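You operate a simulated robot arm through the tools that you are given. There is no shell and no other tool.

You run a simulated two-armed robot. Do the job below in one go: nothing can be reset, and whatever is moved stays where it is left.

## Task
Coat the purple pad with glue and dry it under the fan.
Fine: lay it in the brown frame, use the blue dabber dipped in the glue tub and put it back, turn the fan at it, fan on and off after; leave the other pad and dabber. Set down upright: blue dabber. A coat counts when it lies all over at full strength: go over it till it gets no stronger.

It is judged by the outcome, as a careful person would: the job done as asked, and still so three seconds after it is handed in. It fails if anything else is knocked over, pushed out of place, dropped, spilled or broken.

## Robot
Two 6-joint arms with two-finger grippers on one trunk that stands fixed in place. Base frame: the origin is at the foot of the trunk, x ahead of it, y to its left, z up; the work surface is at about z = 0.735. Units: m, degrees, N and s.
The left shoulder is at [0.03, 0.178, 1.013], the right one opposite. With the tool pointing down near the work surface each hand reaches from about 0.54 to 0.8 m from the base axis, measured 20 degrees to its own side. Payload 2.54 kg a hand.
The TCP of each hand is the grasp point between the finger pads, 0.03 m short of the fingertips. In the tool frame z runs along the fingers and y along their closing line. The gripper opens to 0.116 m; its body begins 0.095 m behind the TCP.
Orientation is that of the tool frame in the base frame, as [roll, pitch, yaw] about the fixed x, y, z axes, in that order (R = Rz(yaw) Ry(pitch) Rx(roll)). With the fingers straight down and closing along the base's y, the tool's x points along the base's -x, its y along +y and its z along -z.

## Interface
- The arms move only by the tool jog_arm. It takes "left_series", "right_series" or both (then of equal length, played together; a hand with none holds still); each is one flat list of numbers, 7 for each row, row after row: the shift along the tool's x, y, z in m, then the turn, a rotation vector about the tool's x, y, z in degrees, then the opening, from 0 (shut) to 1 (fully open). In form: [tx, ty, tz, rx, ry, rz, grip, tx, ty, tz, rx, ry, rz, grip, ...]. A call has 1 to 20 rows; each row is the pose to reach, as a shift and turn from the pose commanded when the call began, along the tool's axes at that moment. A row lasts 0.2 s, in which the tool goes at most 0.05 m and 8.6 degrees; a call with a longer step from one row to the next is refused whole, and so is a gripper value outside its range. Where a pose cannot be reached the arm comes as near as it can. A force on the tool above 70 N (or 10 N above the force at the start of the call, whichever is more), or a blocked arm, ends the call early, and 0.2 s more pass. Each finger travels about 0.153 m/s and halts on what it meets, pressing with about 34 N; the grip force reading is that of the motor and also rises with nothing between the fingers. The clock runs only during rows and for 0.2 s after the last one: add rows that repeat a pose to give the fingers time. It gives the time, the measured TCP pose, the force on the tool (base axes), the opening and the grip force at its end, in the units of the frame above (readings bear some noise), with the torque about the TCP (base axes, N m) and any sound that the robot's microphone picked up.
- Cameras (640 x 400 px; columns grow to the right, rows downward): "scene" is now at [0.0406, -0.0055, 1.7258]; the picture's right is [-0.08, -1.00, 0.00], its down [-0.83, 0.07, -0.55] and it looks along [0.55, -0.05, -0.83] (base axes); focal length 370 px, centre (320, 200). "left" rides on the left gripper at [0.069, 0.015, -0.122] in its tool frame; the picture's right is [-0.21, 0.98, 0.00], its down [-0.83, -0.18, -0.53] and it looks along [-0.52, -0.11, 0.85] (tool axes); focal length 251 px, centre (320, 200). "right" rides on the right gripper at [0.069, -0.015, -0.122] in its tool frame; the picture's right is [0.21, 0.98, 0.00], its down [-0.83, 0.18, -0.53] and it looks along [-0.52, 0.11, 0.85] (tool axes); focal length 251 px, centre (320, 200). There is no depth. A picture from a camera that has moved, and an enlarged one, comes with that camera's place and axes in the base frame and with its lens.
- snapshot(camera): a new picture of that camera. No time passes.
- raise_lower(by): moves the trunk up (or, below 0, down) by that many m; the arms and the scene camera ride with it, the base frame stays. It gives what a move gives, with no picture.
- head_to(pan, tilt): turns the head with the scene camera to pan (to the left, within 143 degrees either way) and tilt (down, from -29 to 69), counted from straight ahead of the robot. It gives what a move gives.
- close_up(camera, box): a new picture of the part [left, top, right, bottom] of that camera's present view, enlarged. No time passes.
- job_done(): hands the job in; it is judged then, once.

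Nothing tells you positions but the pictures and the camera data. Unless the task says otherwise, let go and move clear before handing in.

The tools are called after "Emit:" by a JSON object that holds its "name" and its "arguments". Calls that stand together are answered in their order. jog_arm: Moves the arms, as the interface text tells. Its arguments: {"type":"object","properties":{"left_series":{"type":"array","items":{"type":"number"}},"right_series":{"type":"array","items":{"type":"number"}}},"required":[]} The other tools are called the same way: raise_lower (by) moves the trunk up or down; head_to (pan, tilt) turns the head that bears the scene camera; snapshot (camera) takes a picture; close_up (camera, box) takes an enlarged picture of a part of a camera's view; job_done () hands the job in.

At the start:

```text
time_s: 0.0
left_eef_pos: [0.4517, 0.1448, 1.1883]
left_tcp_rot: [180.0, 0.0, -180.0]
left_contact_force: [-0.5, 0.4, -0.5]
left_wrist_torque: [-0.02, 0.01, -0.05]
left_grip_width: 0.1157
left_grip_force: 0.1
right_eef_pos: [0.4489, -0.3292, 1.1523]
right_tcp_rot: [-180.0, 0.0, -180.0]
right_contact_force: [0.3, 0.6, -0.2]
right_wrist_torque: [0.01, 0.02, 0.02]
right_grip_width: 0.1159
right_grip_force: 0.1
trunk travel left (down, up): [-0.225, 0.315]
head pan, tilt (commanded): [-4.7, 56.6]
```

scene: 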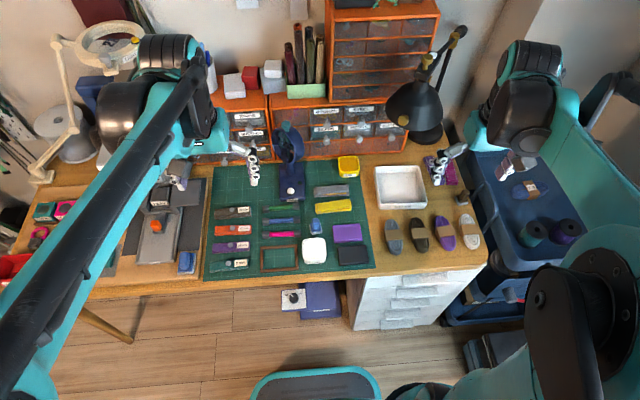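
right: 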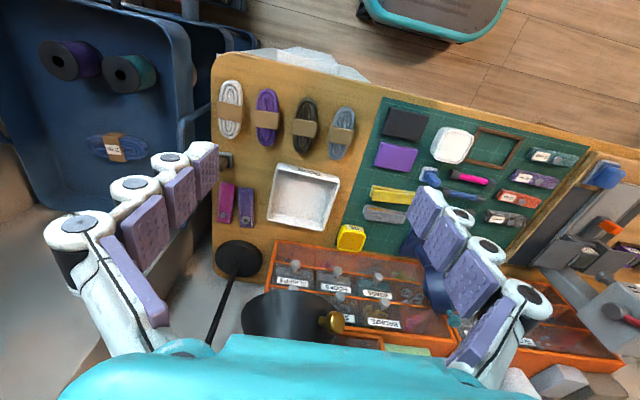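
left: 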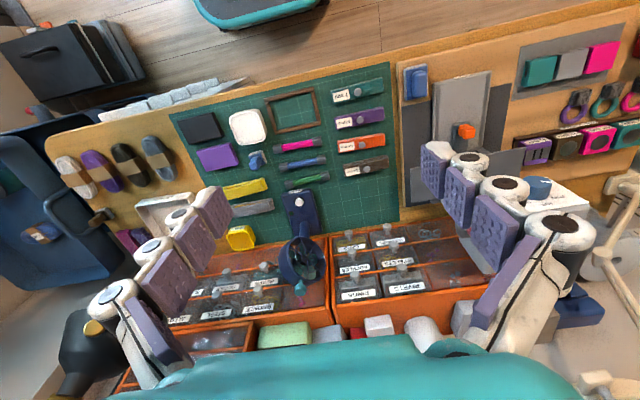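

I see a green mat with a brown frame, a white tub, a purple pad, a black pad, a blue dabber and a blue fan. I'll zoom in to identify each thing before I move.

Emit:
{"name": "close_up", "arguments": {"camera": "scene", "box": [200, 110, 390, 285]}}

Emit:
{"name": "close_up", "arguments": {"camera": "scene", "box": [250, 200, 380, 281]}}

Emit:
{"name": "close_up", "arguments": {"camera": "left", "box": [170, 80, 410, 300]}}

Emit:
{"name": "close_up", "arguments": {"camera": "right", "box": [340, 90, 560, 260]}}

```text
2.29 times, centred on (295, 198) of scene
camera zoom: at [0.0406, -0.0055, 1.7258], right [-0.08, -1.0, 0.0], down [-0.83, 0.07, -0.55], along [0.55, -0.05, -0.83], focal length 846 px, centre (377, 206)
```

zoom: 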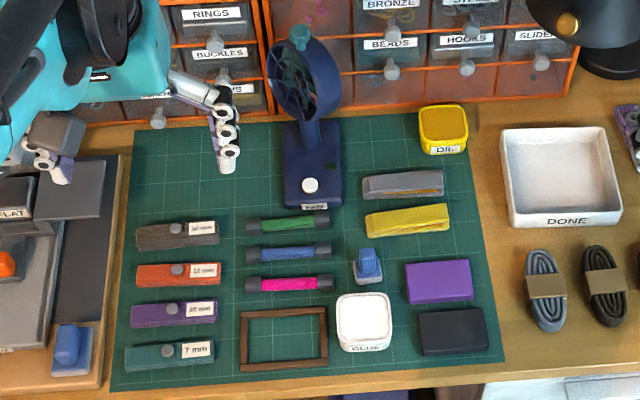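

```text
4.92 times, centred on (315, 240) of scene
camera zoom: at [0.0406, -0.0055, 1.7258], right [-0.08, -1.0, 0.0], down [-0.83, 0.07, -0.55], along [0.55, -0.05, -0.83], focal length 1822 px, centre (345, 1)
```

zoom: 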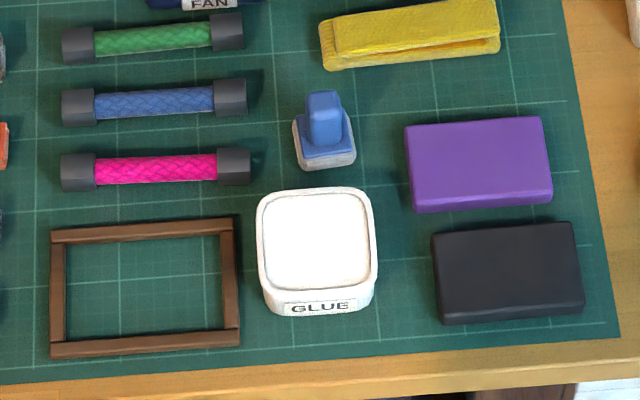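

```text
1.82 times, centred on (290, 190) of left
camera zoom: at [0.3828, 0.1602, 1.3101], right [0.21, 0.98, 0.0], down [0.83, -0.18, 0.53], along [0.52, -0.11, -0.85], focal length 457 px, centre (374, 218)
```

zoom: 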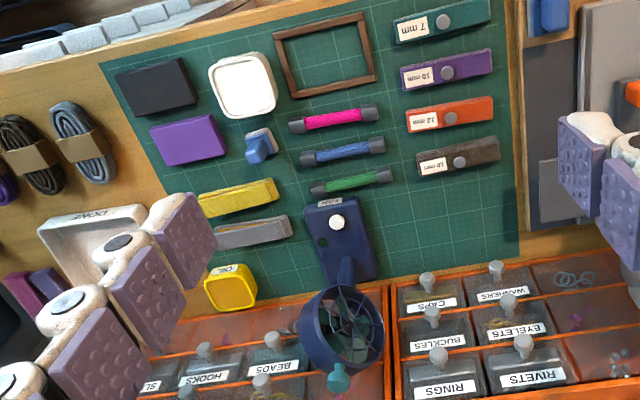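

```text
2.35 times, centred on (450, 175) of right
camera zoom: at [0.3802, -0.3443, 1.2751], right [-0.21, 0.98, 0.0], down [0.83, 0.18, 0.53], along [0.52, 0.11, -0.85], focal length 592 px, centre (14, 259)
```

zoom: 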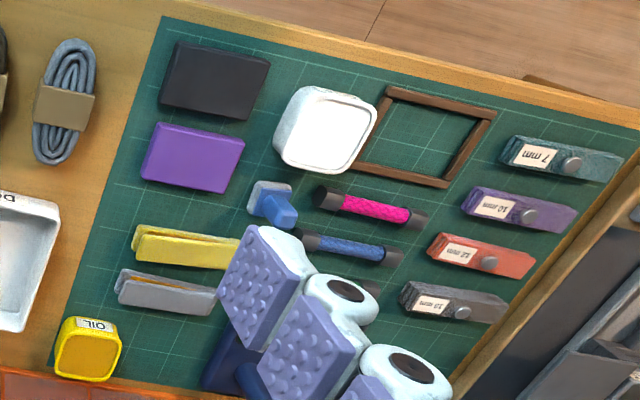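

There is a second blue block at the left edge, so I need to check which one is the dabber. I also want a closer look at the tub and the fan.

Emit:
{"name": "close_up", "arguments": {"camera": "scene", "box": [130, 170, 210, 280]}}

Emit:
{"name": "close_up", "arguments": {"camera": "scene", "box": [260, 115, 320, 205]}}

Emit:
{"name": "close_up", "arguments": {"camera": "scene", "box": [295, 205, 345, 270]}}

Emit:
{"name": "close_up", "arguments": {"camera": "left", "box": [390, 40, 640, 200]}}

Emit:
{"name": "close_up", "arguments": {"camera": "left", "box": [270, 180, 340, 310]}}

Emit:
{"name": "close_up", "arguments": {"camera": "scene", "box": [0, 170, 210, 310]}}

```text
3.64 times, centred on (170, 225) of scene
camera zoom: at [0.0406, -0.0055, 1.7258], right [-0.08, -1.0, 0.0], down [-0.83, 0.07, -0.55], along [0.55, -0.05, -0.83], focal length 1345 px, centre (866, 109)
```

zoom: 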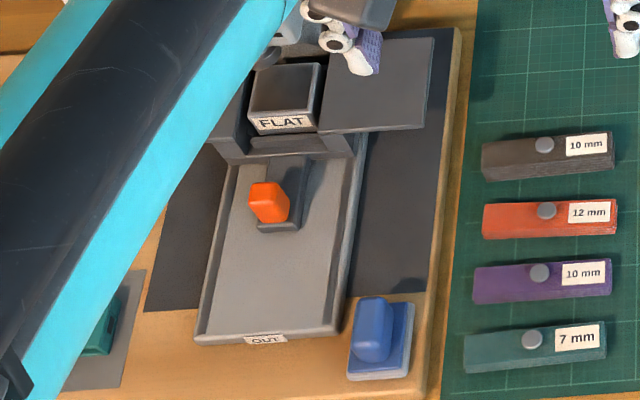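

```text
4.44 times, centred on (290, 160) of scene
camera zoom: at [0.0406, -0.0055, 1.7258], right [-0.08, -1.0, 0.0], down [-0.83, 0.07, -0.55], along [0.55, -0.05, -0.83], focal length 1644 px, centre (453, 378)
```

zoom: 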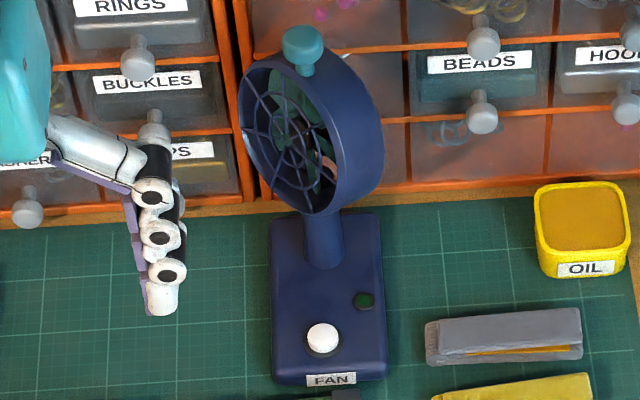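

```text
6.15 times, centred on (320, 238) of scene
camera zoom: at [0.0406, -0.0055, 1.7258], right [-0.08, -1.0, 0.0], down [-0.83, 0.07, -0.55], along [0.55, -0.05, -0.83], focal length 2277 px, centre (320, -31)
```

zoom: 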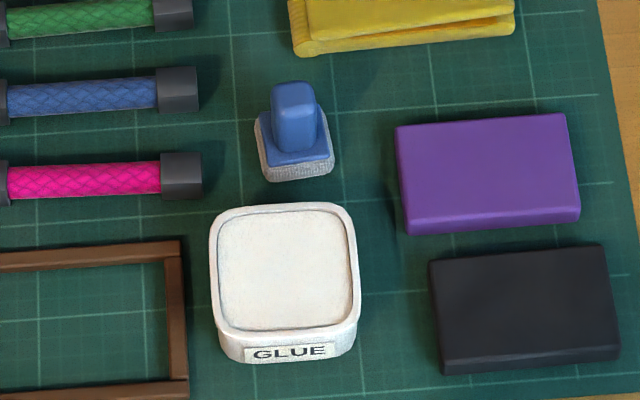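

```text
2.50 times, centred on (515, 120) of left
camera zoom: at [0.3828, 0.1602, 1.3101], right [0.21, 0.98, 0.0], down [0.83, -0.18, 0.53], along [0.52, -0.11, -0.85], focal length 629 px, centre (-168, 400)
```

zoom: 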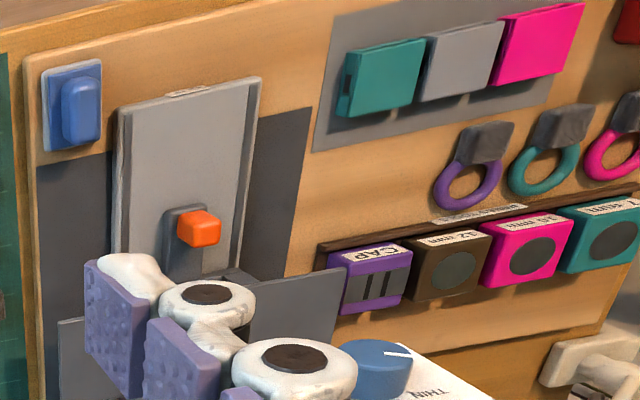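

```text
3.08 times, centred on (305, 245) of left
camera zoom: at [0.3828, 0.1602, 1.3101], right [0.21, 0.98, 0.0], down [0.83, -0.18, 0.53], along [0.52, -0.11, -0.85], focal length 774 px, centre (366, 62)
```

zoom: 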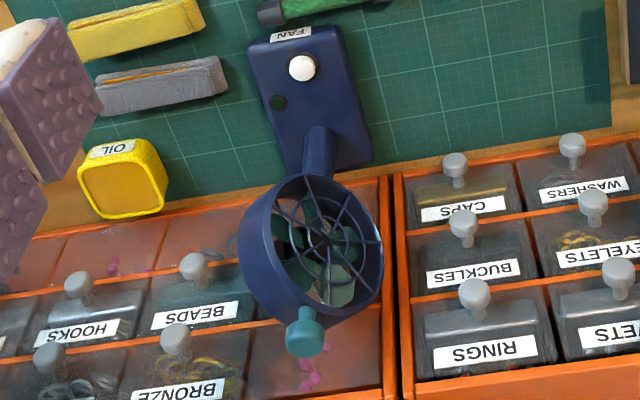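

```text
2.86 times, centred on (105, 240) of scene
camera zoom: at [0.0406, -0.0055, 1.7258], right [-0.08, -1.0, 0.0], down [-0.83, 0.07, -0.55], along [0.55, -0.05, -0.83], focal length 1057 px, centre (934, 86)
```

zoom: 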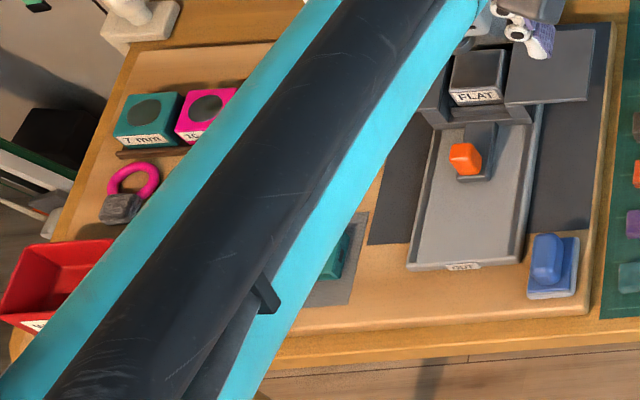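

The blue dabber with a felt foot is on the mat at about (0.575, -0.036), and the glue tub is at about (0.507, -0.028). The purple pad is at about (0.56, -0.13), the brown frame at about (0.50, 0.075), and the fan at about (0.75, 0.03). I'll move the left arm aside and bring the right wrist camera over the work for closer views.

Emit:
{"name": "jog_arm", "arguments": {"left_series": [0, 0.04, 0, 0, 0, 0, 1, 0, 0.08, 0, 0, 0, 0, 1, 0, 0.12, 0, 0, 0, 0, 1, 0, 0.16, 0, 0, 0, 0, 1, 0, 0.2, 0, 0, 0, 0, 1, 0, 0.22, 0, 0, 0, 0, 1], "right_series": [0, 0.04, 0.01, 0, 0, 0, 1, 0, 0.08, 0.02, 0, 0, 0, 1, 0, 0.12, 0.03, 0, 0, 0, 1, 0, 0.16, 0.04, 0, 0, 0, 1, 0, 0.2, 0.05, 0, 0, 0, 1, 0, 0.2, 0.05, 0, 0, 0, 1]}}

```text
time_s: 1.4
left_eef_pos: [0.4506, 0.3663, 1.1879]
left_tcp_rot: [-180.0, 0.0, -180.0]
left_contact_force: [0.7, 0.2, -0.4]
left_wrist_torque: [0.0, 0.01, 0.03]
left_grip_width: 0.116
left_grip_force: 0.0
right_eef_pos: [0.4474, -0.1291, 1.1046]
right_tcp_rot: [-179.9, -0.1, -179.9]
right_contact_force: [0.3, 0.4, 0.4]
right_wrist_torque: [0.0, 0.01, -0.02]
right_grip_width: 0.116
right_grip_force: 0.1
trunk travel left (down, up): [-0.225, 0.315]
head pan, tilt (commanded): [-4.7, 56.6]
```

The arms moved as commanded. Next I'll look at the scene from both cameras.

Emit:
{"name": "snapshot", "arguments": {"camera": "scene"}}

Emit:
{"name": "snapshot", "arguments": {"camera": "right"}}

Emit:
{"name": "snapshot", "arguments": {"camera": "left"}}

```text
taken
camera scene: at [0.0406, -0.006, 1.7258], right [-0.08, -1.0, 0.0], down [-0.83, 0.07, -0.55], along [0.55, -0.05, -0.83], focal length 370 px, centre (320, 200)
```

scene: 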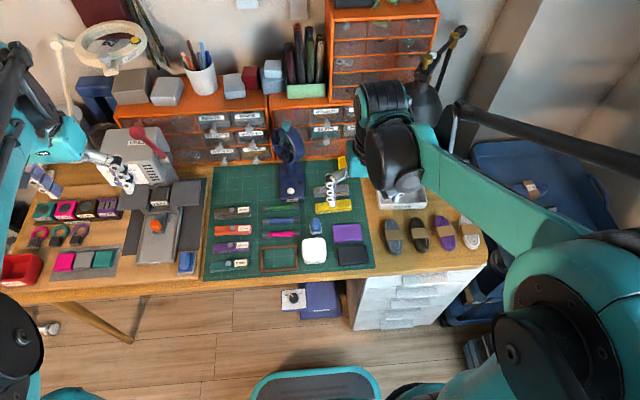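

```text
taken
camera right: at [0.3793, -0.1443, 1.225], right [-0.21, 0.98, 0.0], down [0.83, 0.18, 0.53], along [0.52, 0.11, -0.85], focal length 251 px, centre (320, 200)
```

right: 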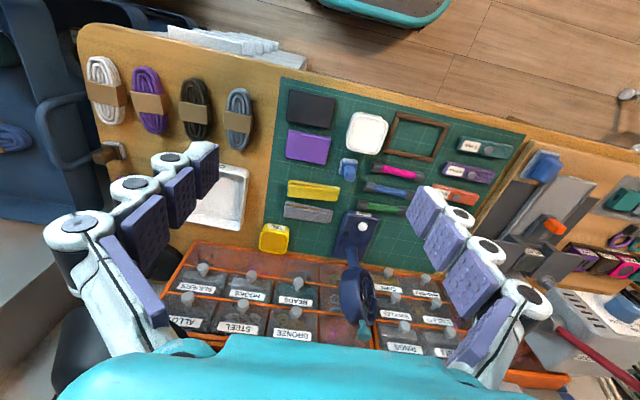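

```text
taken
camera left: at [0.3826, 0.3815, 1.3101], right [0.22, 0.98, 0.0], down [0.83, -0.18, 0.53], along [0.52, -0.11, -0.85], focal length 251 px, centre (320, 200)
```

left: 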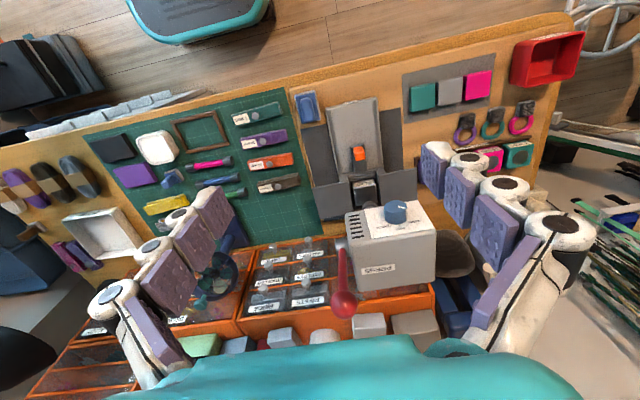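

I'll zoom in on the things that could be the "other dabber", and on the frame and fan.

Emit:
{"name": "close_up", "arguments": {"camera": "right", "box": [260, 70, 400, 180]}}

Emit:
{"name": "close_up", "arguments": {"camera": "right", "box": [250, 160, 410, 350]}}

Emit:
{"name": "close_up", "arguments": {"camera": "left", "box": [280, 70, 430, 220]}}

Emit:
{"name": "close_up", "arguments": {"camera": "right", "box": [320, 80, 460, 200]}}

Emit:
{"name": "close_up", "arguments": {"camera": "scene", "box": [250, 110, 350, 200]}}

```text
3.64 times, centred on (330, 125) of right
camera zoom: at [0.3793, -0.1443, 1.225], right [-0.21, 0.98, 0.0], down [0.83, 0.18, 0.53], along [0.52, 0.11, -0.85], focal length 914 px, centre (284, 473)
```

zoom: 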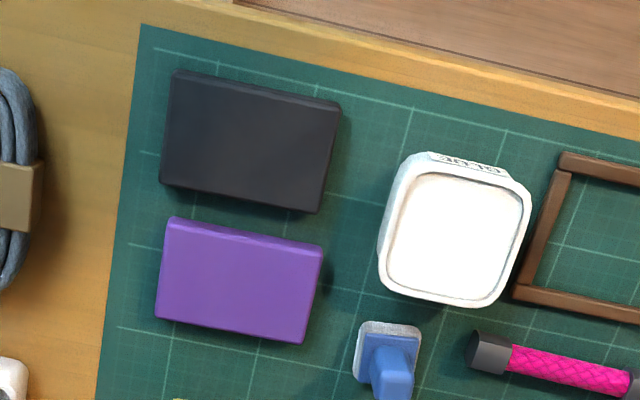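

```text
2.11 times, centred on (330, 255) of right
camera zoom: at [0.3793, -0.1443, 1.225], right [-0.21, 0.98, 0.0], down [0.83, 0.18, 0.53], along [0.52, 0.11, -0.85], focal length 529 px, centre (299, 84)
```

zoom: 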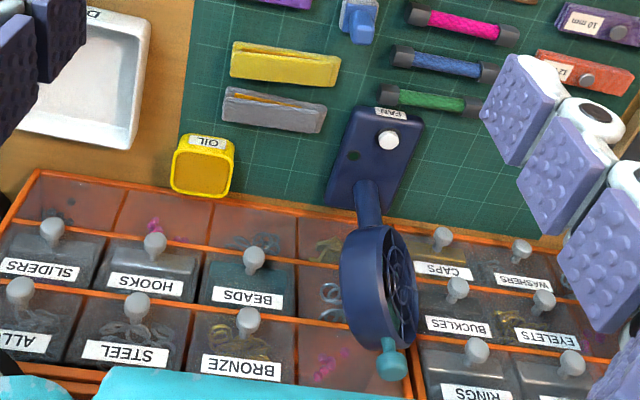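

```text
2.67 times, centred on (355, 145) of left
camera zoom: at [0.3826, 0.3815, 1.3101], right [0.22, 0.98, 0.0], down [0.83, -0.18, 0.53], along [0.52, -0.11, -0.85], focal length 670 px, centre (227, 347)
```

zoom: 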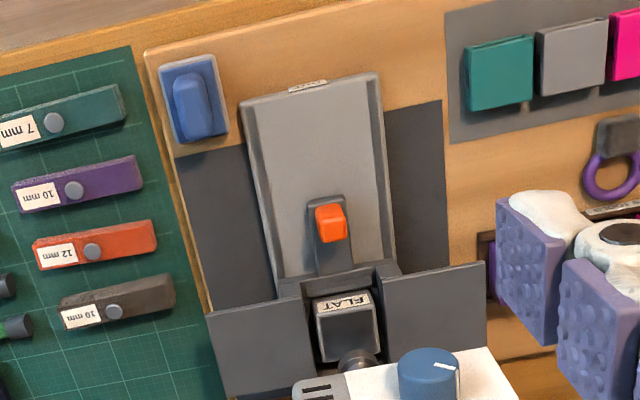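

```text
3.33 times, centred on (390, 140) of right
camera zoom: at [0.3793, -0.1443, 1.225], right [-0.21, 0.98, 0.0], down [0.83, 0.18, 0.53], along [0.52, 0.11, -0.85], focal length 838 px, centre (87, 400)
```

zoom: 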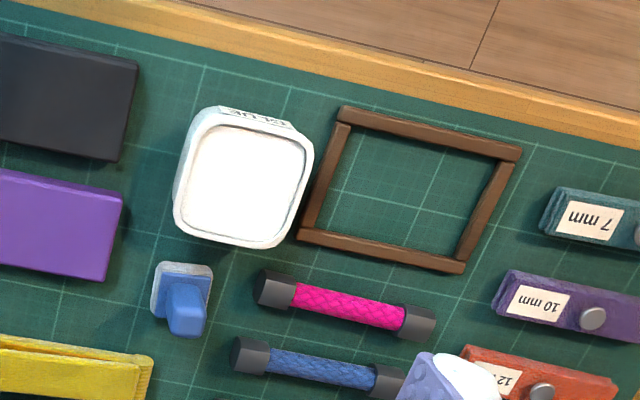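

```text
4.44 times, centred on (300, 155) of scene
camera zoom: at [0.0406, -0.006, 1.7258], right [-0.08, -1.0, 0.0], down [-0.83, 0.07, -0.55], along [0.55, -0.05, -0.83], focal length 1644 px, centre (409, 400)
```

zoom: 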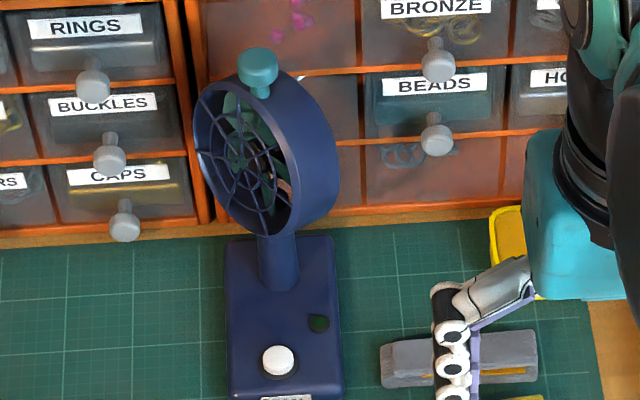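

The purple pad is about 0.083 × 0.054 m, centred near (0.557, -0.131). The frame opening is about 0.089 × 0.060 m, centred near (0.496, 0.072). The fan's grille faces left (+y), and its teal turning knob sits right above the post at about (0.79, 0.027, 0.98). I'll take the right hand above the purple pad for a closer look.

Emit:
{"name": "jog_arm", "arguments": {"right_series": [-0.025, 0, 0.04, 0, 0, 0, 0.85, -0.05, 0, 0.08, 0, 0, 0, 0.85, -0.075, 0, 0.12, 0, 0, 0, 0.85, -0.1, -0.002, 0.16, 0, 0, 0, 0.85, -0.11, -0.002, 0.2, 0, 0, 0, 0.85, -0.11, -0.002, 0.2, 0, 0, 0, 0.85]}}

Emit:
{"name": "snapshot", "arguments": {"camera": "right"}}

Emit:
{"name": "snapshot", "arguments": {"camera": "scene"}}

```text
time_s: 2.8
left_eef_pos: [0.4512, 0.3665, 1.1879]
left_tcp_rot: [179.9, -0.1, 179.9]
left_contact_force: [-0.7, -1.1, 1.1]
left_wrist_torque: [0.03, 0.02, 0.01]
left_grip_width: 0.1158
left_grip_force: 0.1
right_eef_pos: [0.5567, -0.1335, 0.9036]
right_tcp_rot: [-180.0, 0.0, -179.9]
right_contact_force: [-0.4, 0.2, 0.7]
right_wrist_torque: [0.0, -0.02, 0.01]
right_grip_width: 0.0984
right_grip_force: 0.0
trunk travel left (down, up): [-0.225, 0.315]
head pan, tilt (commanded): [-4.7, 56.6]
```

```text
taken
camera right: at [0.4891, -0.1489, 1.0254], right [-0.21, 0.98, 0.0], down [0.83, 0.18, 0.53], along [0.52, 0.11, -0.85], focal length 251 px, centre (320, 200)
```

right: 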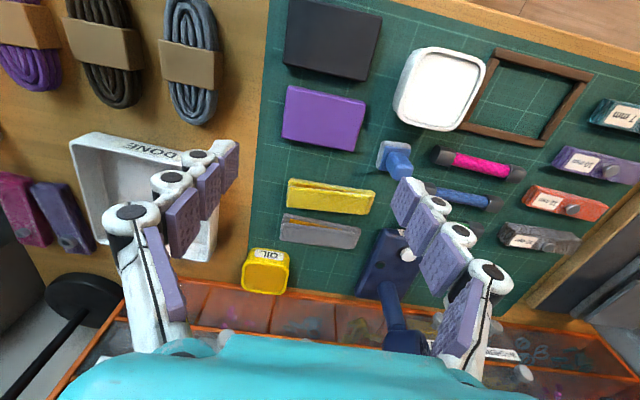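

```text
taken
camera scene: at [0.0398, -0.0053, 1.7259], right [-0.08, -1.0, 0.0], down [-0.83, 0.07, -0.55], along [0.55, -0.05, -0.83], focal length 370 px, centre (320, 200)
```

scene: 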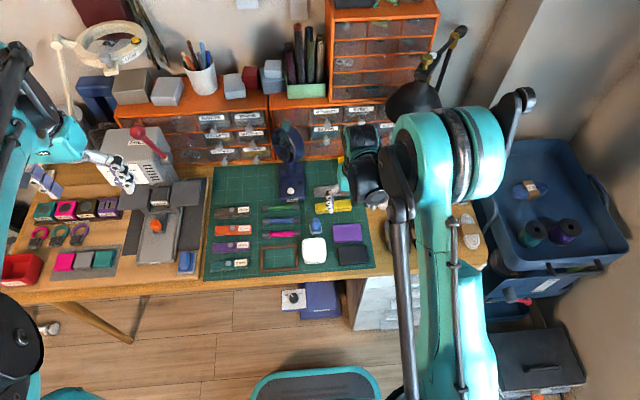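

Emit:
{"name": "close_up", "arguments": {"camera": "right", "box": [260, 60, 420, 160]}}

Emit:
{"name": "close_up", "arguments": {"camera": "right", "box": [120, 130, 280, 230]}}

Emit:
{"name": "close_up", "arguments": {"camera": "right", "box": [360, 130, 520, 290]}}

Emit:
{"name": "close_up", "arguments": {"camera": "scene", "box": [290, 170, 390, 270]}}

```text
4.00 times, centred on (340, 110) of right
camera zoom: at [0.4891, -0.1489, 1.0254], right [-0.21, 0.98, 0.0], down [0.83, 0.18, 0.53], along [0.52, 0.11, -0.85], focal length 1006 px, centre (240, 560)
```

zoom: 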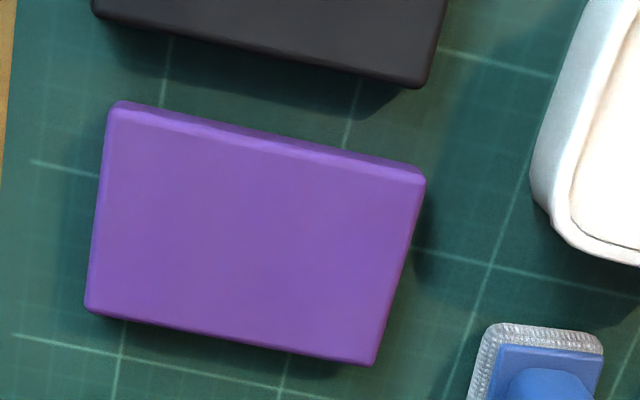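

```text
4.00 times, centred on (200, 180) of right
camera zoom: at [0.4891, -0.1489, 1.0254], right [-0.21, 0.98, 0.0], down [0.83, 0.18, 0.53], along [0.52, 0.11, -0.85], focal length 1006 px, centre (800, 280)
```

zoom: 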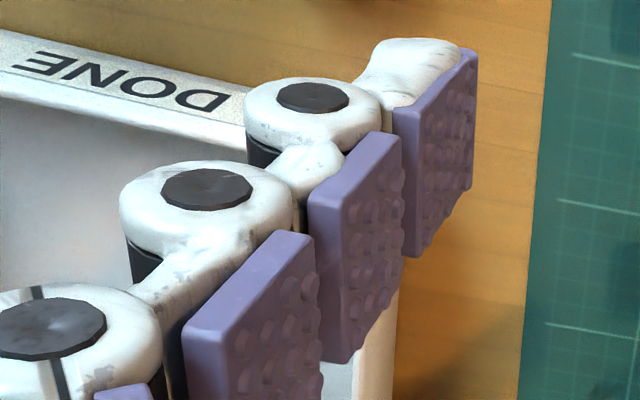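

```text
2.50 times, centred on (440, 210) of right
camera zoom: at [0.4891, -0.1489, 1.0254], right [-0.21, 0.98, 0.0], down [0.83, 0.18, 0.53], along [0.52, 0.11, -0.85], focal length 629 px, centre (20, 175)
```

zoom: 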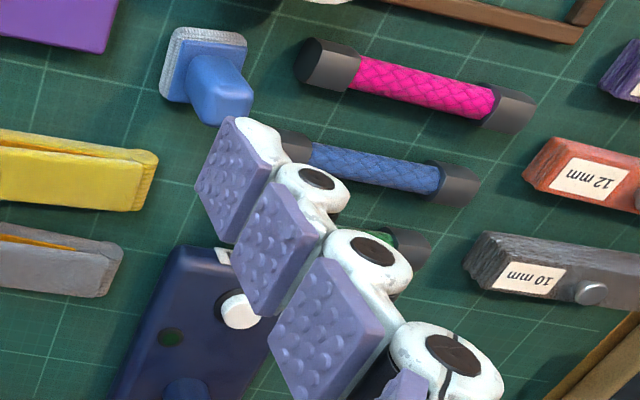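

```text
4.00 times, centred on (340, 220) of scene
camera zoom: at [0.0398, -0.0053, 1.7259], right [-0.08, -1.0, 0.0], down [-0.83, 0.07, -0.55], along [0.55, -0.05, -0.83], focal length 1480 px, centre (240, 120)
```

zoom: 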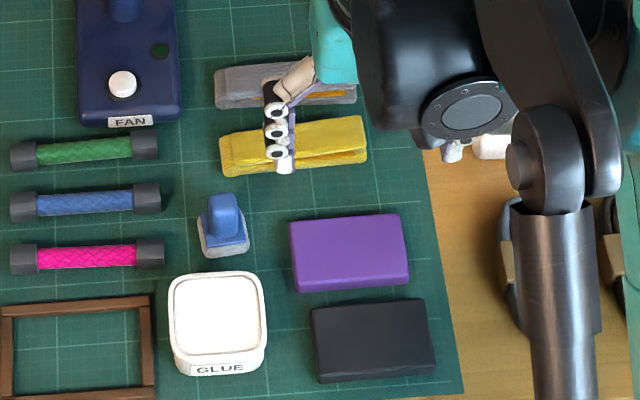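

The close-ups confirm the pad centre at about (0.559, -0.130), with almost no yaw. I need the heights of the pad, the frame and the dabber before I grip.

Emit:
{"name": "close_up", "arguments": {"camera": "scene", "box": [330, 220, 372, 246]}}

Emit:
{"name": "close_up", "arguments": {"camera": "scene", "box": [256, 238, 304, 276]}}

Emit:
{"name": "close_up", "arguments": {"camera": "scene", "box": [298, 212, 330, 268]}}

Emit:
{"name": "close_up", "arguments": {"camera": "right", "box": [440, 40, 600, 150]}}

```text
15.24 times, centred on (351, 233) of scene
camera zoom: at [0.0398, -0.0053, 1.7259], right [-0.08, -1.0, 0.0], down [-0.83, 0.07, -0.55], along [0.55, -0.05, -0.83], focal length 5638 px, centre (-152, -303)
```

zoom: 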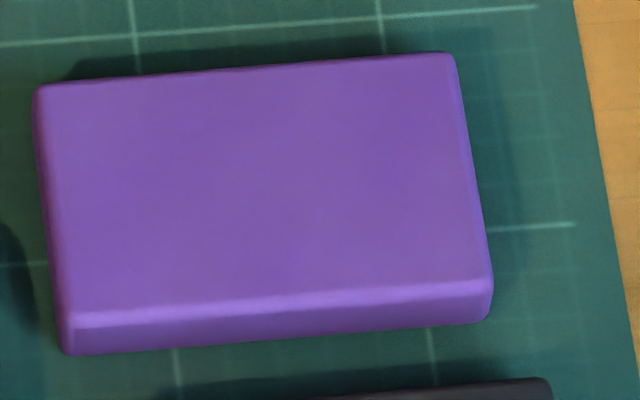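

```text
10.53 times, centred on (280, 257) of scene
camera zoom: at [0.0398, -0.0053, 1.7259], right [-0.08, -1.0, 0.0], down [-0.83, 0.07, -0.55], along [0.55, -0.05, -0.83], focal length 3895 px, centre (741, -400)
```

zoom: 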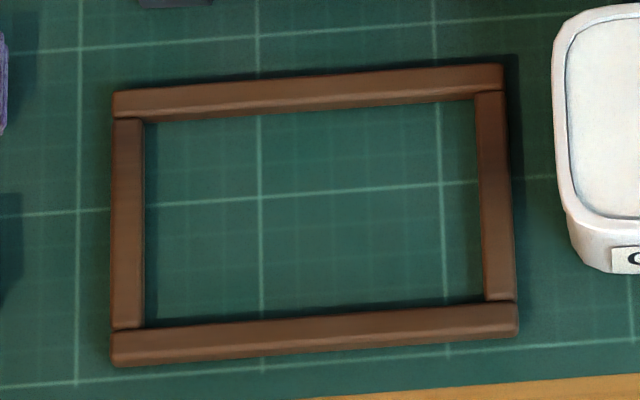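

```text
7.14 times, centred on (314, 240) of scene
camera zoom: at [0.0398, -0.0053, 1.7259], right [-0.08, -1.0, 0.0], down [-0.83, 0.07, -0.55], along [0.55, -0.05, -0.83], focal length 2643 px, centre (363, -86)
```

zoom: 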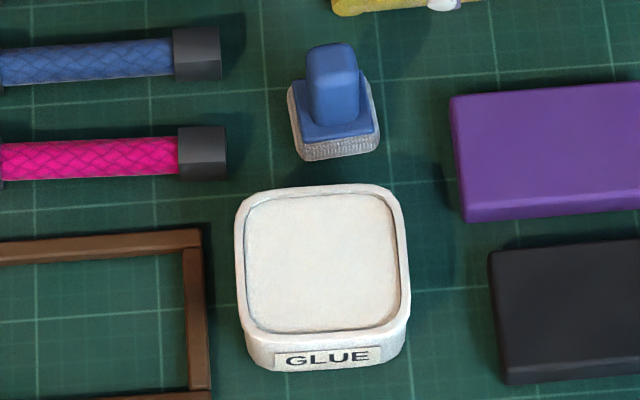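

```text
3.64 times, centred on (520, 95) of right
camera zoom: at [0.4891, -0.1489, 1.0254], right [-0.21, 0.98, 0.0], down [0.83, 0.18, 0.53], along [0.52, 0.11, -0.85], focal length 914 px, centre (-407, 582)
```

zoom: 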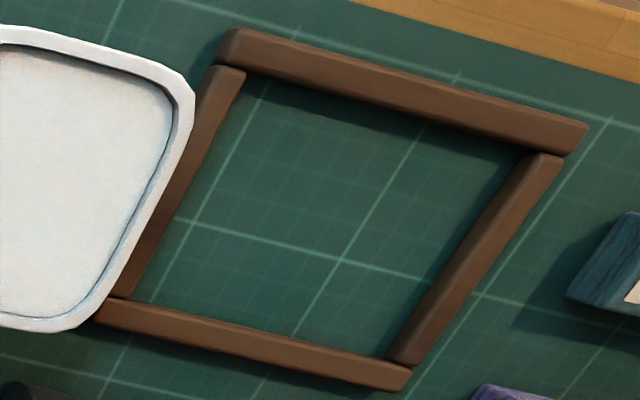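

The pad stands about 16 mm tall. The frame bars are about 9 mm tall, with roughly 5 mm of play around the pad. I'll lower the right hand around the pad, gripping along y, and stop a little short to check.

Emit:
{"name": "jog_arm", "arguments": {"right_series": [0.003, 0.0025, 0.035, 0, 0, 0, 0.82, 0.003, 0.0025, 0.07, 0, 0, 0, 0.82, 0.003, 0.0025, 0.1, 0, 0, 0, 0.82, 0.003, 0.0025, 0.1, 0, 0, 0, 0.82]}}

Emit:
{"name": "snapshot", "arguments": {"camera": "right"}}

Emit:
{"name": "close_up", "arguments": {"camera": "scene", "box": [290, 190, 390, 270]}}

```text
time_s: 3.8
left_eef_pos: [0.452, 0.3665, 1.1887]
left_tcp_rot: [-180.0, 0.0, 179.9]
left_contact_force: [-0.7, 0.1, -0.3]
left_wrist_torque: [-0.01, -0.04, 0.01]
left_grip_width: 0.116
left_grip_force: 0.1
right_eef_pos: [0.5563, -0.1288, 0.8036]
right_tcp_rot: [179.9, 0.0, -179.9]
right_contact_force: [-0.4, 0.7, -0.4]
right_wrist_torque: [0.01, 0.02, 0.03]
right_grip_width: 0.0949
right_grip_force: 0.1
trunk travel left (down, up): [-0.225, 0.315]
head pan, tilt (commanded): [-4.7, 56.6]
```

```text
taken
camera right: at [0.4858, -0.1445, 0.926], right [-0.21, 0.98, 0.0], down [0.83, 0.18, 0.53], along [0.52, 0.11, -0.85], focal length 251 px, centre (320, 200)
```

right: 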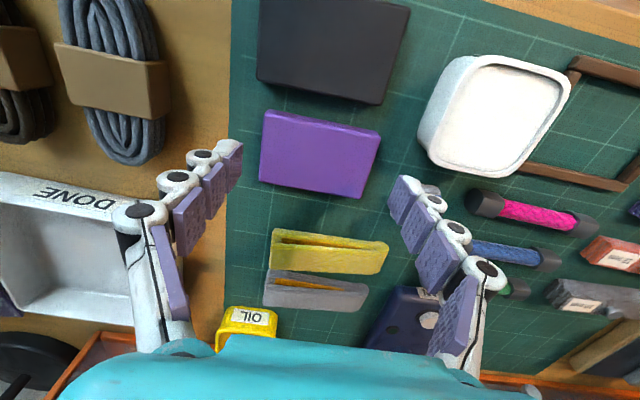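

```text
5.00 times, centred on (340, 230) of scene
camera zoom: at [0.0401, -0.0053, 1.7258], right [-0.08, -1.0, 0.0], down [-0.83, 0.07, -0.55], along [0.55, -0.05, -0.83], focal length 1850 px, centre (220, 50)
```

zoom: 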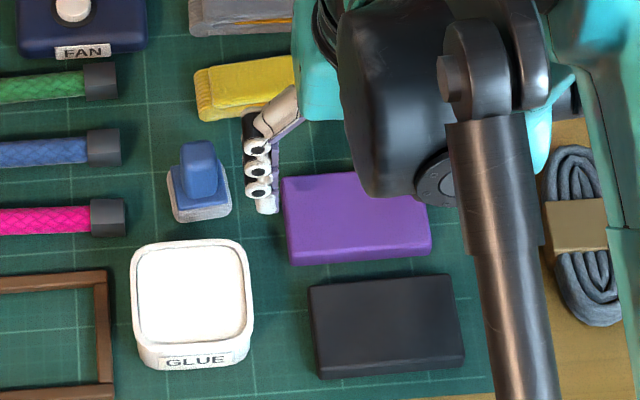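

The fingers straddle the pad with room beside the dabber. I'll lower the last 3 cm and grip.

Emit:
{"name": "jog_arm", "arguments": {"right_series": [0, 0, 0.015, 0, 0, 0, 0.82, 0, 0, 0.03, 0, 0, 0, 0.82, 0, 0, 0.03, 0, 0, 0, 0.82, 0, 0, 0.03, 0, 0, 0, 0.6, 0, 0, 0.03, 0, 0, 0, 0.5, 0, 0, 0.03, 0, 0, 0, 0.5]}}

Emit:
{"name": "snapshot", "arguments": {"camera": "right"}}

Emit:
{"name": "close_up", "arguments": {"camera": "scene", "box": [290, 190, 390, 270]}}

```text
time_s: 5.2
left_eef_pos: [0.447, 0.3679, 1.1907]
left_tcp_rot: [180.0, 0.2, -179.9]
left_contact_force: [-0.9, -0.3, 0.5]
left_wrist_torque: [0.04, -0.01, -0.01]
left_grip_width: 0.116
left_grip_force: 0.2
right_eef_pos: [0.5542, -0.1274, 0.7794]
right_tcp_rot: [-179.9, 0.4, 180.0]
right_contact_force: [2.9, 1.3, 65.0]
right_wrist_torque: [0.09, -0.01, -0.02]
right_grip_width: 0.0516
right_grip_force: 33.6
trunk travel left (down, up): [-0.225, 0.315]
head pan, tilt (commanded): [-4.7, 56.6]
stopped in row 6 (right hand): the force on the tool passed its limit at 72 N (the readings are from after the stop); the commanded pose is now the measured one
```

```text
taken
camera right: at [0.4838, -0.1431, 0.9009], right [-0.21, 0.98, 0.0], down [0.82, 0.18, 0.54], along [0.53, 0.11, -0.84], focal length 251 px, centre (320, 200)
```

right: 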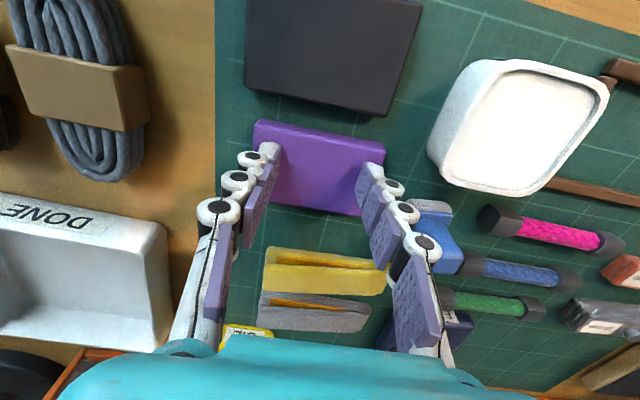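

```text
5.00 times, centred on (340, 230) of scene
camera zoom: at [0.0343, -0.0038, 1.7264], right [-0.08, -1.0, 0.0], down [-0.83, 0.07, -0.55], along [0.55, -0.05, -0.83], focal length 1850 px, centre (220, 50)
```

zoom: 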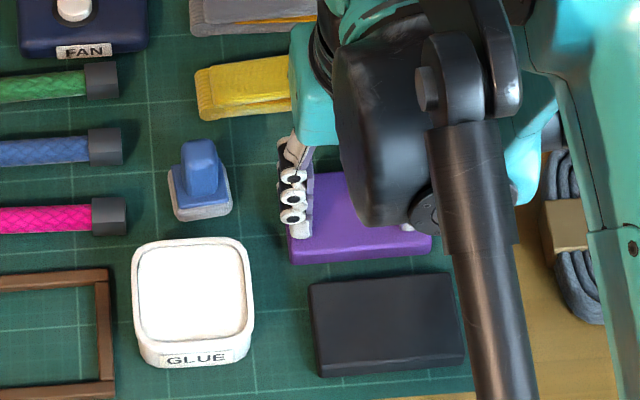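

The fingertips rode up over the pad's edge: the width reads 0.052 and they are pressing on its top. I'll lift off, reopen and look before gripping lower.

Emit:
{"name": "jog_arm", "arguments": {"right_series": [0, 0, -0.02, 0, 0, 0, 0.45, 0, 0, -0.05, 0, 0, 0, 0.6, 0, 0, -0.07, 0, 0, 0, 0.82, 0, 0, -0.07, 0, 0, 0, 0.82, 0, 0, -0.07, 0, 0, 0, 0.82]}}

Emit:
{"name": "snapshot", "arguments": {"camera": "right"}}

Emit:
{"name": "close_up", "arguments": {"camera": "scene", "box": [290, 190, 390, 270]}}

```text
time_s: 6.3
left_eef_pos: [0.4515, 0.3673, 1.1879]
left_tcp_rot: [180.0, 0.0, -180.0]
left_contact_force: [0.0, 0.1, -1.1]
left_wrist_torque: [0.0, -0.01, 0.01]
left_grip_width: 0.1161
left_grip_force: 0.1
right_eef_pos: [0.5559, -0.128, 0.8458]
right_tcp_rot: [-179.9, 0.2, 179.9]
right_contact_force: [-0.3, 0.4, 0.3]
right_wrist_torque: [-0.04, 0.01, 0.0]
right_grip_width: 0.0951
right_grip_force: 0.1
trunk travel left (down, up): [-0.225, 0.315]
head pan, tilt (commanded): [-4.7, 56.6]
```

```text
taken
camera right: at [0.4873, -0.1438, 0.9671], right [-0.21, 0.98, 0.0], down [0.83, 0.18, 0.54], along [0.52, 0.11, -0.84], focal length 251 px, centre (320, 200)
```

right: 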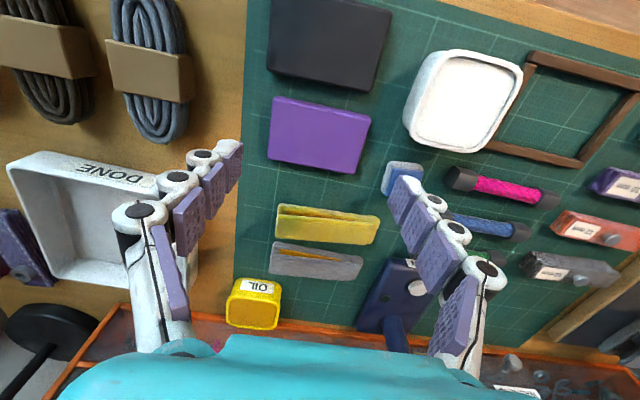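

```text
5.00 times, centred on (340, 230) of scene
camera zoom: at [0.0408, -0.0055, 1.7258], right [-0.08, -1.0, 0.0], down [-0.83, 0.07, -0.55], along [0.55, -0.05, -0.83], focal length 1850 px, centre (220, 50)
```

zoom: 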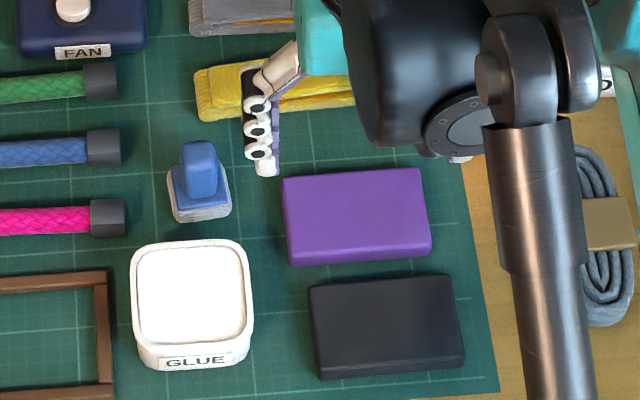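

The pad is still where it was. I'll go down again in small steps, deeper this time, and watch the force for contact with the mat.

Emit:
{"name": "jog_arm", "arguments": {"right_series": [0, -0.001, 0.03, 0, 0, 0, 0.82, 0, -0.001, 0.06, 0, 0, 0, 0.82, 0, -0.001, 0.073, 0, 0, 0, 0.82, 0, -0.001, 0.073, 0, 0, 0, 0.82, 0, -0.001, 0.073, 0, 0, 0, 0.82]}}

Emit:
{"name": "jog_arm", "arguments": {"right_series": [0, 0, 0.003, 0, 0, 0, 0.82, 0, 0, 0.003, 0, 0, 0, 0.82]}}

Emit:
{"name": "close_up", "arguments": {"camera": "right", "box": [200, 80, 440, 230]}}

```text
time_s: 7.5
left_eef_pos: [0.4514, 0.3671, 1.1878]
left_tcp_rot: [180.0, 0.0, 180.0]
left_contact_force: [-0.2, 0.3, 0.0]
left_wrist_torque: [-0.01, -0.01, 0.01]
left_grip_width: 0.116
left_grip_force: 0.1
right_eef_pos: [0.5563, -0.1291, 0.7724]
right_tcp_rot: [-180.0, 0.1, -180.0]
right_contact_force: [0.8, 0.3, -0.3]
right_wrist_torque: [0.0, 0.01, -0.01]
right_grip_width: 0.095
right_grip_force: 0.1
trunk travel left (down, up): [-0.225, 0.315]
head pan, tilt (commanded): [-4.7, 56.6]
```

```text
time_s: 8.2
left_eef_pos: [0.4504, 0.3663, 1.188]
left_tcp_rot: [-179.9, -0.1, -180.0]
left_contact_force: [0.5, 0.2, 0.6]
left_wrist_torque: [0.01, -0.02, 0.01]
left_grip_width: 0.1158
left_grip_force: 0.1
right_eef_pos: [0.5556, -0.1293, 0.7715]
right_tcp_rot: [179.9, 0.2, -179.9]
right_contact_force: [-0.4, 0.6, -0.3]
right_wrist_torque: [0.0, -0.02, 0.01]
right_grip_width: 0.0951
right_grip_force: 0.1
trunk travel left (down, up): [-0.225, 0.315]
head pan, tilt (commanded): [-4.7, 56.6]
```

```text
2.67 times, centred on (320, 155) of right
camera zoom: at [0.4859, -0.1446, 0.8915], right [-0.21, 0.98, 0.0], down [0.83, 0.18, 0.54], along [0.52, 0.11, -0.84], focal length 670 px, centre (320, 320)
```

zoom: 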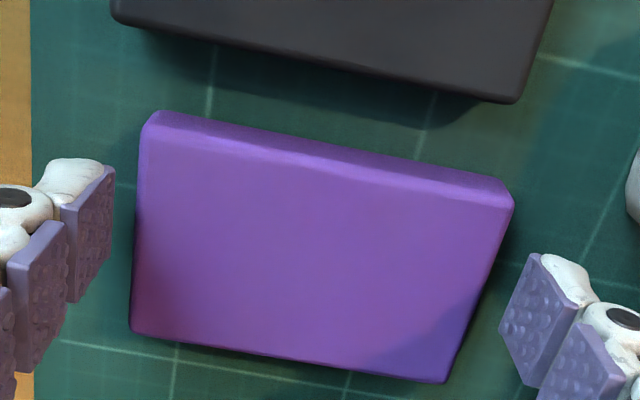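

Judging by their place in the picture, the open fingertips sit higher than I assumed, only about 20 mm past the TCP. I'll keep lowering in small steps until I feel the mat.

Emit:
{"name": "jog_arm", "arguments": {"right_series": [0, 0, 0.005, 0, 0, 0, 0.82, 0, 0, 0.005, 0, 0, 0, 0.82]}}

Emit:
{"name": "close_up", "arguments": {"camera": "right", "box": [200, 80, 440, 230]}}

Emit:
{"name": "close_up", "arguments": {"camera": "scene", "box": [320, 200, 380, 250]}}

```text
time_s: 8.8
left_eef_pos: [0.4511, 0.3666, 1.1889]
left_tcp_rot: [180.0, 0.1, 179.9]
left_contact_force: [0.3, 0.2, 0.4]
left_wrist_torque: [-0.04, -0.03, -0.01]
left_grip_width: 0.1164
left_grip_force: 0.0
right_eef_pos: [0.555, -0.1298, 0.7663]
right_tcp_rot: [-179.9, 0.1, 180.0]
right_contact_force: [-0.1, 0.6, 0.6]
right_wrist_torque: [0.03, 0.02, 0.0]
right_grip_width: 0.0952
right_grip_force: 0.0
trunk travel left (down, up): [-0.225, 0.315]
head pan, tilt (commanded): [-4.7, 56.6]
```

```text
2.67 times, centred on (320, 155) of right
camera zoom: at [0.4865, -0.1451, 0.8865], right [-0.21, 0.98, 0.0], down [0.83, 0.18, 0.54], along [0.52, 0.11, -0.84], focal length 670 px, centre (320, 320)
```

zoom: 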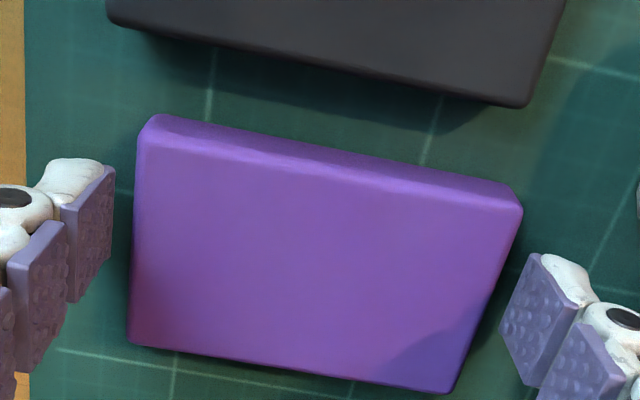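

```text
8.00 times, centred on (350, 225) of scene
camera zoom: at [0.0405, -0.0054, 1.7258], right [-0.08, -1.0, 0.0], down [-0.83, 0.07, -0.55], along [0.55, -0.05, -0.83], focal length 2960 px, centre (80, 0)
```

zoom: 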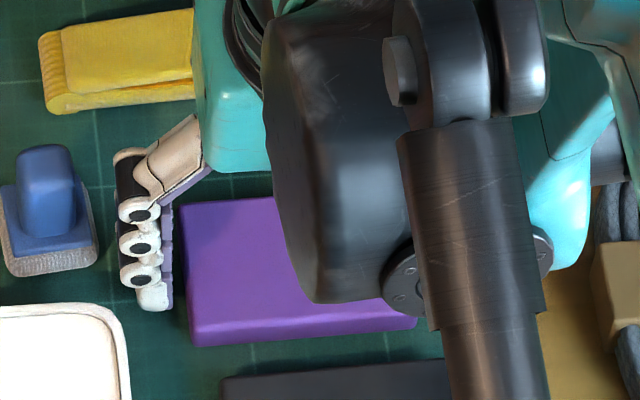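

There's still no contact at TCP z = 0.766, so I'll keep lowering.

Emit:
{"name": "jog_arm", "arguments": {"right_series": [0, 0, 0.004, 0, 0, 0, 0.82, 0, 0, 0.004, 0, 0, 0, 0.82]}}

Emit:
{"name": "jog_arm", "arguments": {"right_series": [0, 0, 0.003, 0, 0, 0, 0.82, 0, 0, 0.003, 0, 0, 0, 0.82]}}

Emit:
{"name": "close_up", "arguments": {"camera": "scene", "box": [320, 200, 380, 250]}}

```text
time_s: 9.3
left_eef_pos: [0.4517, 0.3671, 1.1875]
left_tcp_rot: [180.0, 0.0, -179.9]
left_contact_force: [-0.6, -0.1, -0.1]
left_wrist_torque: [-0.01, -0.05, -0.03]
left_grip_width: 0.1159
left_grip_force: 0.0
right_eef_pos: [0.5551, -0.1305, 0.7602]
right_tcp_rot: [-179.9, 0.1, 179.9]
right_contact_force: [0.7, -0.4, 0.0]
right_wrist_torque: [0.0, 0.01, 0.04]
right_grip_width: 0.0953
right_grip_force: 0.0
trunk travel left (down, up): [-0.225, 0.315]
head pan, tilt (commanded): [-4.7, 56.6]
```

```text
time_s: 9.9
left_eef_pos: [0.4519, 0.3665, 1.1883]
left_tcp_rot: [-179.9, 0.0, -180.0]
left_contact_force: [0.3, -0.4, 0.3]
left_wrist_torque: [0.02, -0.03, -0.01]
left_grip_width: 0.1162
left_grip_force: 0.1
right_eef_pos: [0.5551, -0.1282, 0.7569]
right_tcp_rot: [-180.0, 0.1, -180.0]
right_contact_force: [-0.5, 0.3, -0.9]
right_wrist_torque: [0.0, -0.02, 0.03]
right_grip_width: 0.0951
right_grip_force: 0.2
trunk travel left (down, up): [-0.225, 0.315]
head pan, tilt (commanded): [-4.7, 56.6]
```

```text
8.00 times, centred on (350, 225) of scene
camera zoom: at [0.0406, -0.0054, 1.7258], right [-0.08, -1.0, 0.0], down [-0.83, 0.07, -0.55], along [0.55, -0.05, -0.83], focal length 2960 px, centre (80, 0)
```

zoom: 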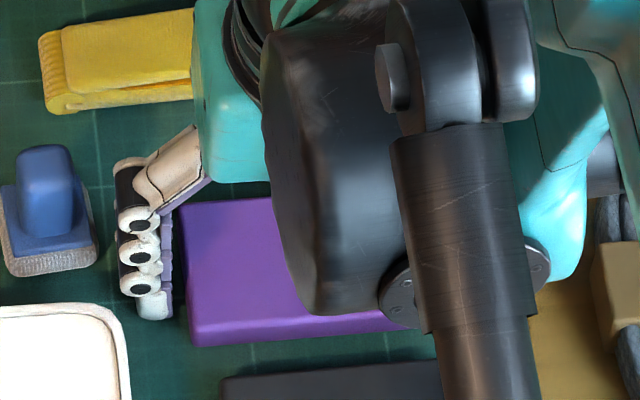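

The tips retract as the gripper opens, which is why the first try slipped. I'll rise 6 mm so they meet the pad at mid-height, then close.

Emit:
{"name": "jog_arm", "arguments": {"right_series": [0, 0, -0.006, 0, 0, 0, 0.82, 0, 0, -0.006, 0, 0, 0, 0.74, 0, 0, -0.006, 0, 0, 0, 0.7, 0, 0, -0.006, 0, 0, 0, 0.65, 0, 0, -0.006, 0, 0, 0, 0.65]}}

Emit:
{"name": "close_up", "arguments": {"camera": "right", "box": [200, 80, 440, 230]}}

Emit:
{"name": "close_up", "arguments": {"camera": "scene", "box": [320, 200, 380, 250]}}

```text
time_s: 11.2
left_eef_pos: [0.4512, 0.367, 1.1866]
left_tcp_rot: [-179.9, 0.0, 179.9]
left_contact_force: [-0.6, 0.1, 0.0]
left_wrist_torque: [-0.01, -0.01, 0.0]
left_grip_width: 0.1162
left_grip_force: 0.1
right_eef_pos: [0.5556, -0.1291, 0.7639]
right_tcp_rot: [180.0, 0.2, 179.9]
right_contact_force: [1.3, -3.2, 8.6]
right_wrist_torque: [-0.35, 0.05, 0.05]
right_grip_width: 0.0839
right_grip_force: 34.7
trunk travel left (down, up): [-0.225, 0.315]
head pan, tilt (commanded): [-4.7, 56.6]
```

```text
2.67 times, centred on (320, 155) of right
camera zoom: at [0.4865, -0.1452, 0.885], right [-0.21, 0.98, 0.0], down [0.82, 0.18, 0.54], along [0.52, 0.11, -0.84], focal length 670 px, centre (320, 320)
```

zoom: 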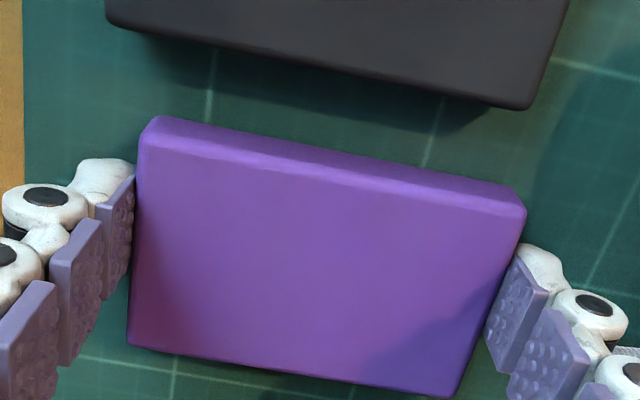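

```text
8.00 times, centred on (350, 225) of scene
camera zoom: at [0.04, -0.0056, 1.7259], right [-0.08, -1.0, 0.0], down [-0.83, 0.07, -0.55], along [0.55, -0.05, -0.83], focal length 2960 px, centre (80, 0)
```

zoom: 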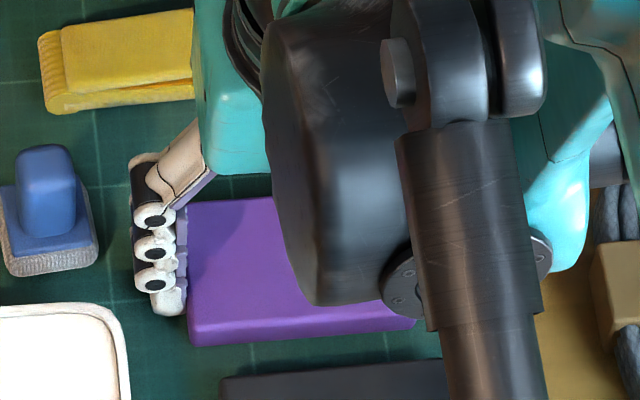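

The pad is gripped, with a width of 0.084. I'll lift it and check it hangs level.

Emit:
{"name": "jog_arm", "arguments": {"right_series": [0, 0, -0.01, 0, 0, 0, 0.65, 0, 0, -0.03, 0, 0, 0, 0.65, 0, 0, -0.06, 0, 0, 0, 0.65, 0, 0, -0.09, 0, 0, 0, 0.65, 0, 0, -0.12, 0, 0, 0, 0.65, 0, 0, -0.12, 0, 0, 0, 0.65]}}

Emit:
{"name": "snapshot", "arguments": {"camera": "right"}}

Emit:
{"name": "close_up", "arguments": {"camera": "scene", "box": [240, 130, 400, 280]}}

```text
time_s: 12.6
left_eef_pos: [0.4522, 0.3659, 1.1879]
left_tcp_rot: [-179.9, 0.0, -179.9]
left_contact_force: [-0.2, 0.3, 1.2]
left_wrist_torque: [-0.01, 0.03, 0.0]
left_grip_width: 0.1162
left_grip_force: 0.1
right_eef_pos: [0.5569, -0.1296, 0.8822]
right_tcp_rot: [-180.0, 0.0, -180.0]
right_contact_force: [-0.4, -0.6, -0.6]
right_wrist_torque: [-0.02, -0.01, 0.01]
right_grip_width: 0.0755
right_grip_force: 0.0
trunk travel left (down, up): [-0.225, 0.315]
head pan, tilt (commanded): [-4.7, 56.6]
```

```text
taken
camera right: at [0.4871, -0.1449, 1.0047], right [-0.21, 0.98, 0.0], down [0.83, 0.18, 0.53], along [0.52, 0.11, -0.84], focal length 251 px, centre (320, 200)
```

right: 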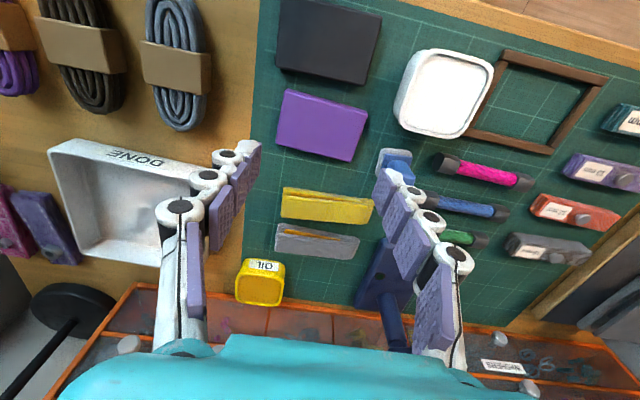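

```text
2.67 times, centred on (320, 205) of scene
camera zoom: at [0.0414, -0.0056, 1.7257], right [-0.08, -1.0, 0.0], down [-0.83, 0.07, -0.55], along [0.55, -0.05, -0.83], focal length 987 px, centre (320, 187)
```

zoom: 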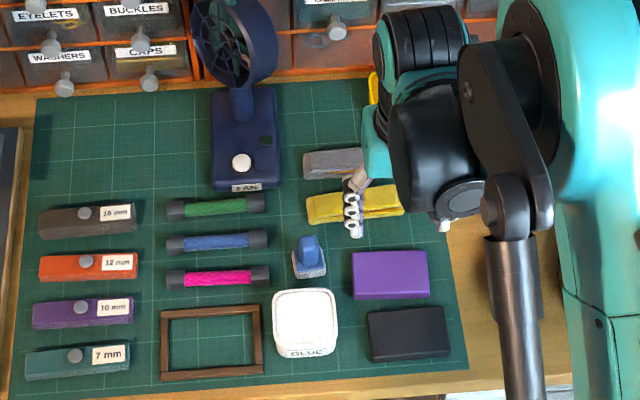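

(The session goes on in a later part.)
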